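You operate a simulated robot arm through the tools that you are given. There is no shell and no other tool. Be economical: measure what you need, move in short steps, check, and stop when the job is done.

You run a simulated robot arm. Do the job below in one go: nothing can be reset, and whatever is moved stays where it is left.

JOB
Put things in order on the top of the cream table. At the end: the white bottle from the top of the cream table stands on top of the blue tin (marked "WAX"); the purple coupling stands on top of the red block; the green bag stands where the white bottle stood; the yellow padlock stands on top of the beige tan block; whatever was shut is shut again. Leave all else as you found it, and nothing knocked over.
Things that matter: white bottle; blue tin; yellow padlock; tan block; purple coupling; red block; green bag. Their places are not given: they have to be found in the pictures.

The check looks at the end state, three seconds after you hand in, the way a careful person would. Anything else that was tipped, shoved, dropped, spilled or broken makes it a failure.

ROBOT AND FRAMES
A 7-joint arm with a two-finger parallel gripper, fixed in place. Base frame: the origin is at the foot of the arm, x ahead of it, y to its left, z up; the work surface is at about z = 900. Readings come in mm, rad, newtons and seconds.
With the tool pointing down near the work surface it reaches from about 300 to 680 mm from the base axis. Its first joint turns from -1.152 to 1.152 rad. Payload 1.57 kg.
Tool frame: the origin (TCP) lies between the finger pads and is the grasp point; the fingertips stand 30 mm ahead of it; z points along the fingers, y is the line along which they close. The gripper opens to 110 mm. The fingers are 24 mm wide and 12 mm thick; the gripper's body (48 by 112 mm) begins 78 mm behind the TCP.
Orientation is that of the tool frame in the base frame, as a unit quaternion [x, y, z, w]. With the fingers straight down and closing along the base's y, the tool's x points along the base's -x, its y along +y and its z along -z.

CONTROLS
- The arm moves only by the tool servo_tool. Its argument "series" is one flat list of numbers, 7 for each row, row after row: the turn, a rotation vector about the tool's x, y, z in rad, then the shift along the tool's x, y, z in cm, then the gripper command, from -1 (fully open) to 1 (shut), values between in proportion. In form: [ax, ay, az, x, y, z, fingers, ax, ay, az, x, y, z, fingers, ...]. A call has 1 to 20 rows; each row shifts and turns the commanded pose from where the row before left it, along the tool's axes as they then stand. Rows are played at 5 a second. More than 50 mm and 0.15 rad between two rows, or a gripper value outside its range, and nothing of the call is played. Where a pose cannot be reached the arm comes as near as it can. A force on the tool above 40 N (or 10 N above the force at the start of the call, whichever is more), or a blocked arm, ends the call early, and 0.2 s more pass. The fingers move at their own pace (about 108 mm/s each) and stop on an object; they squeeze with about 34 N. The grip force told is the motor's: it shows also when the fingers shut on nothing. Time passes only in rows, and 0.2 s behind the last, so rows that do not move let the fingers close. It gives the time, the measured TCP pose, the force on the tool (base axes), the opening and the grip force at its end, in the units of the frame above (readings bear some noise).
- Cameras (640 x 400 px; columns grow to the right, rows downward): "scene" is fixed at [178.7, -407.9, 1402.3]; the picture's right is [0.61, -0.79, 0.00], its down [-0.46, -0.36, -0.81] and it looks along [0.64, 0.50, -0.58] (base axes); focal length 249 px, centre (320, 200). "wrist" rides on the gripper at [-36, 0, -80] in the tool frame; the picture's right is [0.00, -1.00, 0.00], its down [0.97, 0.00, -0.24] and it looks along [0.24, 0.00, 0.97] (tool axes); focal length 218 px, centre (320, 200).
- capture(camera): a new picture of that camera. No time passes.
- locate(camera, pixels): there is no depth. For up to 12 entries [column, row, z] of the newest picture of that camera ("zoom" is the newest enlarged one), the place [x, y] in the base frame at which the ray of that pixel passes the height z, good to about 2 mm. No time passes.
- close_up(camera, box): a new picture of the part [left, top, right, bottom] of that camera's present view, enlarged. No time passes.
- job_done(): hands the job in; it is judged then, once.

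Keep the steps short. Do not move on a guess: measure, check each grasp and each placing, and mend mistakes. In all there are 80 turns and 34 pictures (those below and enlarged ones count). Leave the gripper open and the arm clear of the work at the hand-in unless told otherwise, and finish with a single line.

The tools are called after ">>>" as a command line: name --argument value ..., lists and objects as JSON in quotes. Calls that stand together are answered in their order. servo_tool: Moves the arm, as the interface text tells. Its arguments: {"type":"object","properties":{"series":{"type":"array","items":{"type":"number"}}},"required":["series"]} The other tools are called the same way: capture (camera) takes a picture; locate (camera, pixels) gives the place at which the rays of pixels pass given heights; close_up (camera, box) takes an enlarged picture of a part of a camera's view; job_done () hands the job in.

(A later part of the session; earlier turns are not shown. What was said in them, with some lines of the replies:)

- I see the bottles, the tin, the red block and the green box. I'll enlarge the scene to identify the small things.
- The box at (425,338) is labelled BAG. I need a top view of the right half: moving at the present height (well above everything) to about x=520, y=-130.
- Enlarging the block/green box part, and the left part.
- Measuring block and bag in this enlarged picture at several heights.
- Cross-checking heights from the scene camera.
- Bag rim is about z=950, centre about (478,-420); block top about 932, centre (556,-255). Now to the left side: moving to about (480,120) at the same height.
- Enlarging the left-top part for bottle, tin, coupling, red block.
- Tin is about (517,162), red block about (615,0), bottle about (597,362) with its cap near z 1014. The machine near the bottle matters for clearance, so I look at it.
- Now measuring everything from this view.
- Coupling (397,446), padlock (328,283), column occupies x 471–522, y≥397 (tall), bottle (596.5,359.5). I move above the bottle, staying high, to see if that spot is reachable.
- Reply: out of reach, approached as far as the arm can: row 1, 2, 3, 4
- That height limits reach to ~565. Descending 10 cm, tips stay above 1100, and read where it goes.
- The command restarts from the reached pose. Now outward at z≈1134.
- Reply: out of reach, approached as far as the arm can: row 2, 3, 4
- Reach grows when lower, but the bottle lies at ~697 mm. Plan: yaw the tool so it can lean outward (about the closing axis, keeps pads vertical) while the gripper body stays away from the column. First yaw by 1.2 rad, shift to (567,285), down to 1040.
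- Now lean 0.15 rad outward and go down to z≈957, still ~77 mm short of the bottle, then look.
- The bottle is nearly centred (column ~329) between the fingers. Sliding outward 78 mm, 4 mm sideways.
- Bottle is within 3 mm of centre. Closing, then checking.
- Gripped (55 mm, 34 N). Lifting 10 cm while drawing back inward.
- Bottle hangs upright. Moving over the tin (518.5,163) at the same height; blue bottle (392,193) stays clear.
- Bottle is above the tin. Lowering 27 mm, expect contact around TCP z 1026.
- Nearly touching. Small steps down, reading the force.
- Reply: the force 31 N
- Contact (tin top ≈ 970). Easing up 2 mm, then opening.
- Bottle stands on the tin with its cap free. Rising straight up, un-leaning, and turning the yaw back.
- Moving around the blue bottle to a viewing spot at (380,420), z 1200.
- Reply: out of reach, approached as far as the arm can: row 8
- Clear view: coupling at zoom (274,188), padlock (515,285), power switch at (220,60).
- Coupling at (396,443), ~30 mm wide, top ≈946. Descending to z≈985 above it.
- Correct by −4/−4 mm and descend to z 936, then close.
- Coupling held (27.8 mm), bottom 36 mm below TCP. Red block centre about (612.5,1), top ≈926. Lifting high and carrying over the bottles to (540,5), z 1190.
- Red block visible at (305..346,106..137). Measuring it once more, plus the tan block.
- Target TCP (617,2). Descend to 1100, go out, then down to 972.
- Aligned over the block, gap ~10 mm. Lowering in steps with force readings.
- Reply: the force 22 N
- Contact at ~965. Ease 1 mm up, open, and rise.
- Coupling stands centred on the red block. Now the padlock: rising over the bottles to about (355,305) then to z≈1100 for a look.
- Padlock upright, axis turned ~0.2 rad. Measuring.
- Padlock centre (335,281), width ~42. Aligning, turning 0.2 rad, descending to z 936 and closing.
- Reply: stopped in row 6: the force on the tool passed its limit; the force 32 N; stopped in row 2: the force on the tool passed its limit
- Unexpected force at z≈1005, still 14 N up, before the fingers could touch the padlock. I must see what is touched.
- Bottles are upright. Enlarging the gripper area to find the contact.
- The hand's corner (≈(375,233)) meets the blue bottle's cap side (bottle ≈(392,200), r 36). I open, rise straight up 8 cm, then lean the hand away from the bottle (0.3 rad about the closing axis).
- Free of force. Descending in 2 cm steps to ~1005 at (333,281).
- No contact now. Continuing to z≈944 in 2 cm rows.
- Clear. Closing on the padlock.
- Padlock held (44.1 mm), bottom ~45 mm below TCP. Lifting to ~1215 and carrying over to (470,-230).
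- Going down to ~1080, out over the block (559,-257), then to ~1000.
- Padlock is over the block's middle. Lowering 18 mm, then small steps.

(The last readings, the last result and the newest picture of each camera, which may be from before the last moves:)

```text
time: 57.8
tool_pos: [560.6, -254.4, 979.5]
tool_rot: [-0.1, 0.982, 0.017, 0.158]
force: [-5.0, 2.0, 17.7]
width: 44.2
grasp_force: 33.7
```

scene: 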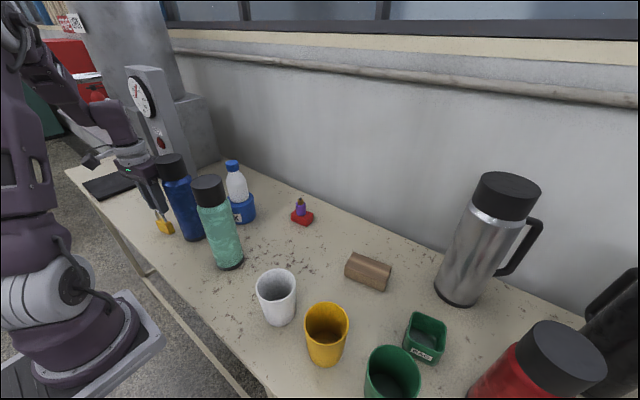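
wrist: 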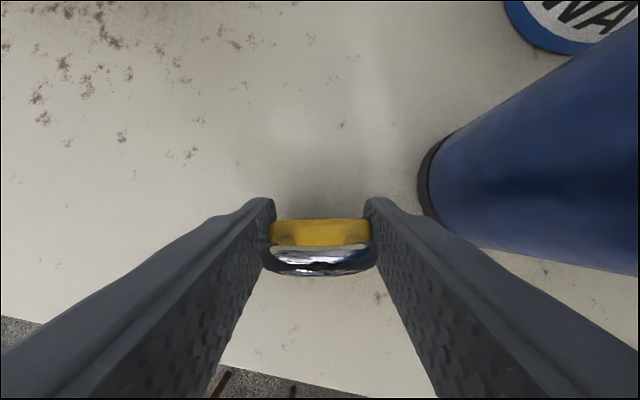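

Firm contact at ~979.5 (block top ≈934). Opening, then rising vertically.

>>> servo_tool --series '[0, 0, 0, -0.02, 0, -0.07, 1, 0, 0, 0, 0, 0, 0, 0.1, 0, 0, 0, 0, 0, 0, -0.1, 0, 0, 0, 0, 0, 0, -0.5, 0, 0, 0, 0, 0, 0, -0.5, 0, 0, 0, -1.25, 0, -3.8, -0.5, 0, 0, 0, -1.25, 0, -3.8, -0.5, 0, 0, 0, -1.25, 0, -3.8, -0.5, 0, 0, 0, 0, 0, 0, -0.5]'

>>> capture --camera "wrist"

```text
time: 59.8
tool_pos: [562.2, -251.0, 1099.4]
tool_rot: [-0.1, 0.983, 0.018, 0.156]
force: [-0.8, 0.4, -0.2]
width: 82.5
grasp_force: 0.1
```

```text
2 pictures are left
```

wrist: 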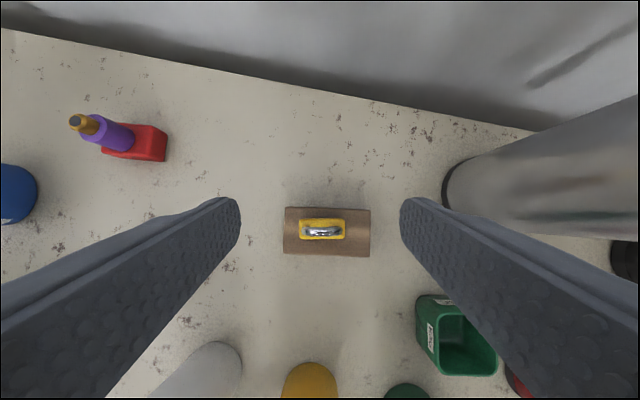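

Padlock stands on the block. Measuring the bag (rim z≈950) in this view.

>>> locate --camera "wrist" --pixels '[[434, 314, 950], [438, 374, 950], [497, 376, 950], [416, 298, 900], [418, 340, 900], [448, 295, 900], [405, 395, 1000], [515, 385, 950]]'

```text
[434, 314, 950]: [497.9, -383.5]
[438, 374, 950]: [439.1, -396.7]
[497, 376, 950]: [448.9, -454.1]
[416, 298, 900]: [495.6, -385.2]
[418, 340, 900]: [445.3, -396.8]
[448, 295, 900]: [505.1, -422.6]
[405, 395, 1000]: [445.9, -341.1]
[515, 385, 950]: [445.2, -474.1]
```

Bag centre (476,-420), sides at ~0.2 rad, matching the present yaw. Reducing lean to 0.15, moving above it, and lowering to ~1020.

>>> servo_tool --series '[0, 0.08, 0, 0, 0, 0, -0.5, 0, 0.083, 0, 0, 0, 0, -0.5, 0, 0, 0, 2.92, -3.71, -0.44, -0.5, 0, 0, 0, 2.92, -3.71, -0.44, -0.5, 0, 0, 0, 2.92, -3.71, -0.44, -0.5, 0, 0, 0, 2.92, -3.71, -0.44, -0.5, 0, 0, 0, 0.6, 0, 3.95, -0.5, 0, 0, 0, 0.6, 0, 3.95, -0.5, 0, 0, 0, 0, 0, 0, -0.5]'

>>> capture --camera "wrist"

```text
time: 61.8
tool_pos: [474.7, -423.0, 1015.7]
tool_rot: [-0.101, 0.992, 0.01, 0.076]
force: [0.2, -0.5, -0.4]
width: 82.4
grasp_force: 0.1
```

```text
1 pictures are left
```

wrist: 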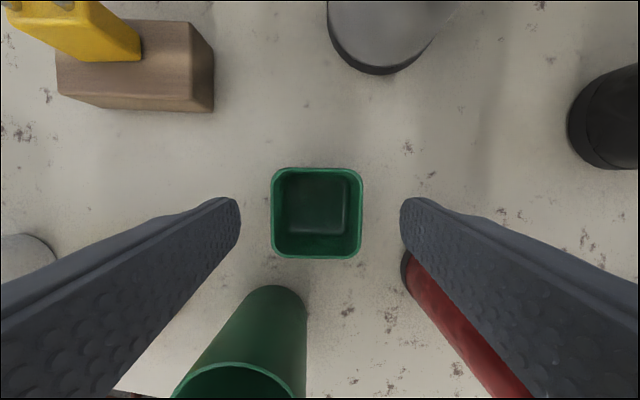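

Bag squarely aligned at (271–362,168–259). Measuring its rim centre and the green cup's rim.

>>> locate --camera "wrist" --pixels '[[271, 168, 950], [362, 168, 950], [361, 258, 950], [272, 259, 950], [285, 290, 900], [240, 362, 1000], [304, 385, 1000], [405, 255, 900], [265, 362, 985]]'

```text
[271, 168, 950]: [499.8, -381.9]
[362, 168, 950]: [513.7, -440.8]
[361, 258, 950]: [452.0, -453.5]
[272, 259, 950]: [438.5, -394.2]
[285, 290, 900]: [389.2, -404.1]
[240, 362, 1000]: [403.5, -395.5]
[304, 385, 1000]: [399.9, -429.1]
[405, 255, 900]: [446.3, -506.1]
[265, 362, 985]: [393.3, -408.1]
```

Centre (476,-418), 60 mm wide; cup and flask are clear. Shift 3–4 mm, descend to z 937, close.

>>> servo_tool --series '[0, 0, 0, -0.2, 0.36, 0, -0.5, 0, 0, 0, 0.39, 0, 2.6, -0.5, 0, 0, 0, 0.39, 0, 2.6, -0.5, 0, 0, 0, 0.39, 0, 2.6, -0.5, 0, 0, 0, 0, 0, 0, -0.5]'

>>> servo_tool --series '[0, 0, 0, 0, 0, 0, 0.2, 0, 0, 0, 0, 0, 0, 1, 0, 0, 0, 0, 0, 0, 1, 0, 0, 0, 0, 0, 0, 1]'

```text
time: 63.0
tool_pos: [476.0, -419.0, 938.2]
tool_rot: [-0.101, 0.992, 0.01, 0.076]
force: [0.0, -0.3, 0.4]
width: 82.6
grasp_force: 0.1
```

```text
time: 64.0
tool_pos: [475.9, -419.3, 938.6]
tool_rot: [-0.101, 0.992, 0.01, 0.076]
force: [-1.8, 0.3, 0.1]
width: 60.9
grasp_force: 34.1
```

Bag held (60.9 mm). Lifting, drawing inward and up to about (400,-300,1205).

>>> servo_tool --series '[0, 0, 0, -0.508, 0, -3.36, 1, 0, 0, 0, -0.508, 0, -3.36, 1, 0, 0, 0, -0.508, 0, -3.36, 1, 0, 0, 0, 0.51, 2.64, -3.41, 1, 0, 0, 0, 0.51, 2.64, -3.41, 1, 0, 0, 0, 0.51, 2.64, -3.41, 1, 0, 0, 0, 0.51, 2.64, -3.41, 1, 0, 0, 0, 0.51, 2.64, -3.41, 1, 0, 0, 0, 0, 0, 0, 1]'

>>> servo_tool --series '[-0.0187, 0, -0.1236, 0, 0, 0, 1, -0.0187, 0, -0.1236, 0, 0, 0, 1, -0.0187, 0, -0.1236, 0, 0, 0, 1, -0.0187, 0, -0.1236, 0, 0, 0, 1, -0.0187, 0, -0.1236, 0, 0, 0, 1, -0.0187, 0, -0.1236, 0, 0, 0, 1, -0.0187, 0, -0.1236, 0, 0, 0, 1, -0.0187, 0, -0.1236, 0, 0, 0, 1, 0, 0, 0, 0, 0, 0, 1]'

```text
time: 66.0
tool_pos: [399.1, -298.2, 1206.6]
tool_rot: [-0.101, 0.992, 0.011, 0.076]
force: [-0.3, 0.2, 0.1]
width: 60.8
grasp_force: 33.8
```

```text
time: 68.0
tool_pos: [397.7, -302.5, 1205.7]
tool_rot: [-0.565, 0.821, 0.044, 0.065]
force: [0.2, -0.9, -1.0]
width: 60.8
grasp_force: 33.9
```

Yawed to 1.2 rad with the lean kept. Carrying high to (480,265).

>>> servo_tool --series '[0, 0, 0, -4.19, 1.0, 0.653, 1, 0, 0, 0, -4.19, 1.0, 0.653, 1, 0, 0, 0, -4.19, 1.0, 0.653, 1, 0, 0, 0, -4.19, 1.0, 0.653, 1, 0, 0, 0, -4.19, 1.0, 0.653, 1, 0, 0, 0, -4.19, 1.0, 0.653, 1, 0, 0, 0, -4.19, 1.0, 0.653, 1, 0, 0, 0, -4.3, 0.977, 0.67, 1, 0, 0, 0, -4.3, 0.977, 0.67, 1, 0, 0, 0, -4.3, 0.977, 0.67, 1, 0, 0, 0, -4.3, 0.977, 0.67, 1, 0, 0, 0, -4.3, 0.977, 0.67, 1, 0, 0, 0, -4.3, 0.977, 0.67, 1, 0, 0, 0, 0, 0, 0, 1]'

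```text
time: 71.0
tool_pos: [479.3, 265.1, 1206.5]
tool_rot: [-0.564, 0.822, 0.044, 0.065]
force: [0.5, 0.0, -0.1]
width: 61.0
grasp_force: 34.1
```

Descending, then to (567,285), z≈975.

>>> servo_tool --series '[0, 0, 0, 0.647, 0, 4.15, 1, 0, 0, 0, 0.647, 0, 4.15, 1, 0, 0, 0, 0.647, 0, 4.15, 1, 0, 0, 0, -1.46, -2.49, 1.58, 1, 0, 0, 0, -1.46, -2.49, 1.58, 1, 0, 0, 0, -1.46, -2.49, 1.58, 1, 0, 0, 0, 0.5, 0, 3.21, 1, 0, 0, 0, 0.5, 0, 3.21, 1, 0, 0, 0, 0, 0, 0, 1]'

```text
time: 73.0
tool_pos: [563.9, 283.2, 978.5]
tool_rot: [-0.565, 0.821, 0.044, 0.064]
force: [-0.1, -0.2, -0.8]
width: 61.1
grasp_force: 34.1
```

Out to the bottle's old spot (596,360.5) while dropping to ~958.

>>> servo_tool --series '[0, 0, 0, -2.65, -0.06, 1.09, 1, 0, 0, 0, -2.65, -0.06, 1.09, 1, 0, 0, 0, -2.65, -0.06, 1.09, 1, 0, 0, 0, 0, 0, 0, 1]'

>>> servo_tool --series '[0, 0, 0, 0.23, 0, 1.5, 1, 0, 0, 0, 0, 0, 0, 1]'

```text
time: 74.0
tool_pos: [598.2, 363.2, 956.3]
tool_rot: [-0.565, 0.822, 0.044, 0.063]
force: [0.1, 0.0, 0.0]
width: 60.7
grasp_force: 33.8
```

```text
time: 74.6
tool_pos: [597.4, 363.0, 940.4]
tool_rot: [-0.564, 0.822, 0.044, 0.065]
force: [-0.2, 0.4, -0.6]
width: 60.8
grasp_force: 34.3
```

Slight correction back 2 mm and small steps down.

>>> servo_tool --series '[0, 0, 0, 0.2, 0, 0.08, 1, 0, 0, 0, 0, 0, 0, 1]'

>>> servo_tool --series '[0, 0, 0, 0.02, 0, 0.15, 1, 0, 0, 0, 0, 0, 0, 1]'

```text
time: 75.2
tool_pos: [596.7, 362.2, 939.4]
tool_rot: [-0.564, 0.822, 0.046, 0.064]
force: [-0.9, 0.1, -0.8]
width: 60.6
grasp_force: 33.5
```

```text
time: 75.8
tool_pos: [597.0, 360.5, 937.8]
tool_rot: [-0.565, 0.821, 0.045, 0.064]
force: [-1.4, -0.6, 5.2]
width: 60.8
grasp_force: 33.5
```

Contact with the table at ~938. Opening, lifting vertically clear of the bag, then backing away inward and up.

>>> servo_tool --series '[0, 0, 0, 0, 0, 0, 0.4, 0, 0, 0, 0, 0, 0, -0.2, 0, 0, 0, 0, 0, 0, -0.6, 0, 0, 0, 0, 0, 0, -0.6, 0, 0, 0, -0.3, 0, -1.98, -0.6, 0, 0, 0, -0.3, 0, -1.98, -0.6, 0, 0, 0, -0.3, 0, -1.98, -0.6, 0, 0, 0, 2.27, 0, -2.37, -0.6, 0, 0, 0, 2.27, 0, -2.37, -0.6, 0, 0, 0, 2.27, 0, -2.37, -0.6, 0, 0, 0, 0, 0, 0, -0.6]'

```text
time: 78.2
tool_pos: [568.3, 290.4, 1057.6]
tool_rot: [-0.564, 0.822, 0.045, 0.065]
force: [0.3, -0.3, 0.3]
width: 87.8
grasp_force: 0.0
```

Released. Retreating up and back over the bottles to a clear spot, then the last scene picture.

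>>> servo_tool --series '[0, 0, 0, 1.5, 2.43, -2.27, -0.6, 0, 0, 0, 1.5, 2.43, -2.27, -0.6, 0, 0, 0, 1.5, 2.43, -2.27, -0.6, 0, 0, 0, -0.695, 0, -4.45, -0.6, 0, 0, 0, -0.695, 0, -4.45, -0.6, 0, 0, 0, 4.1, 0, -0.64, -0.6, 0, 0, 0, 4.1, 0, -0.64, -0.6, 0, 0, 0, 4.1, 0, -0.64, -0.6, 0, 0, 0, 4.1, 0, -0.64, -1, 0, 0, 0, 0, 0, 0, -1]'

>>> capture --camera "scene"

```text
time: 80.4
tool_pos: [420.4, 107.2, 1208.5]
tool_rot: [-0.565, 0.821, 0.044, 0.064]
force: [0.1, 0.3, -0.5]
width: 110.2
grasp_force: 0.1
```

```text
0 pictures are left
```

scene: 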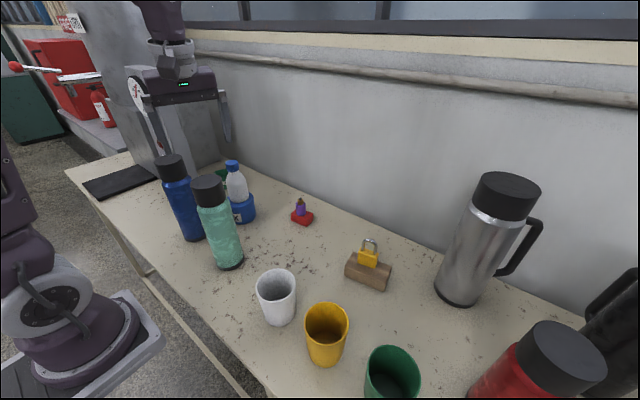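

The last picture shows the bottle on the tin, the coupling on the red block and the padlock on the tan block. The bag is green behind the bottle at (222,177), where the bottle stood. Everything else is upright, the gripper is open and the arm is clear, so I hand in.

>>> job_done

```text
The job is handed in.
```

The job is handed in: the white bottle is on the blue tin, the coupling is on the red block, the padlock is on the tan block and the green bag is where the bottle stood; the gripper touched something (probably the blue bottle) while reaching for the padlock, but that bottle still stands in the last picture.
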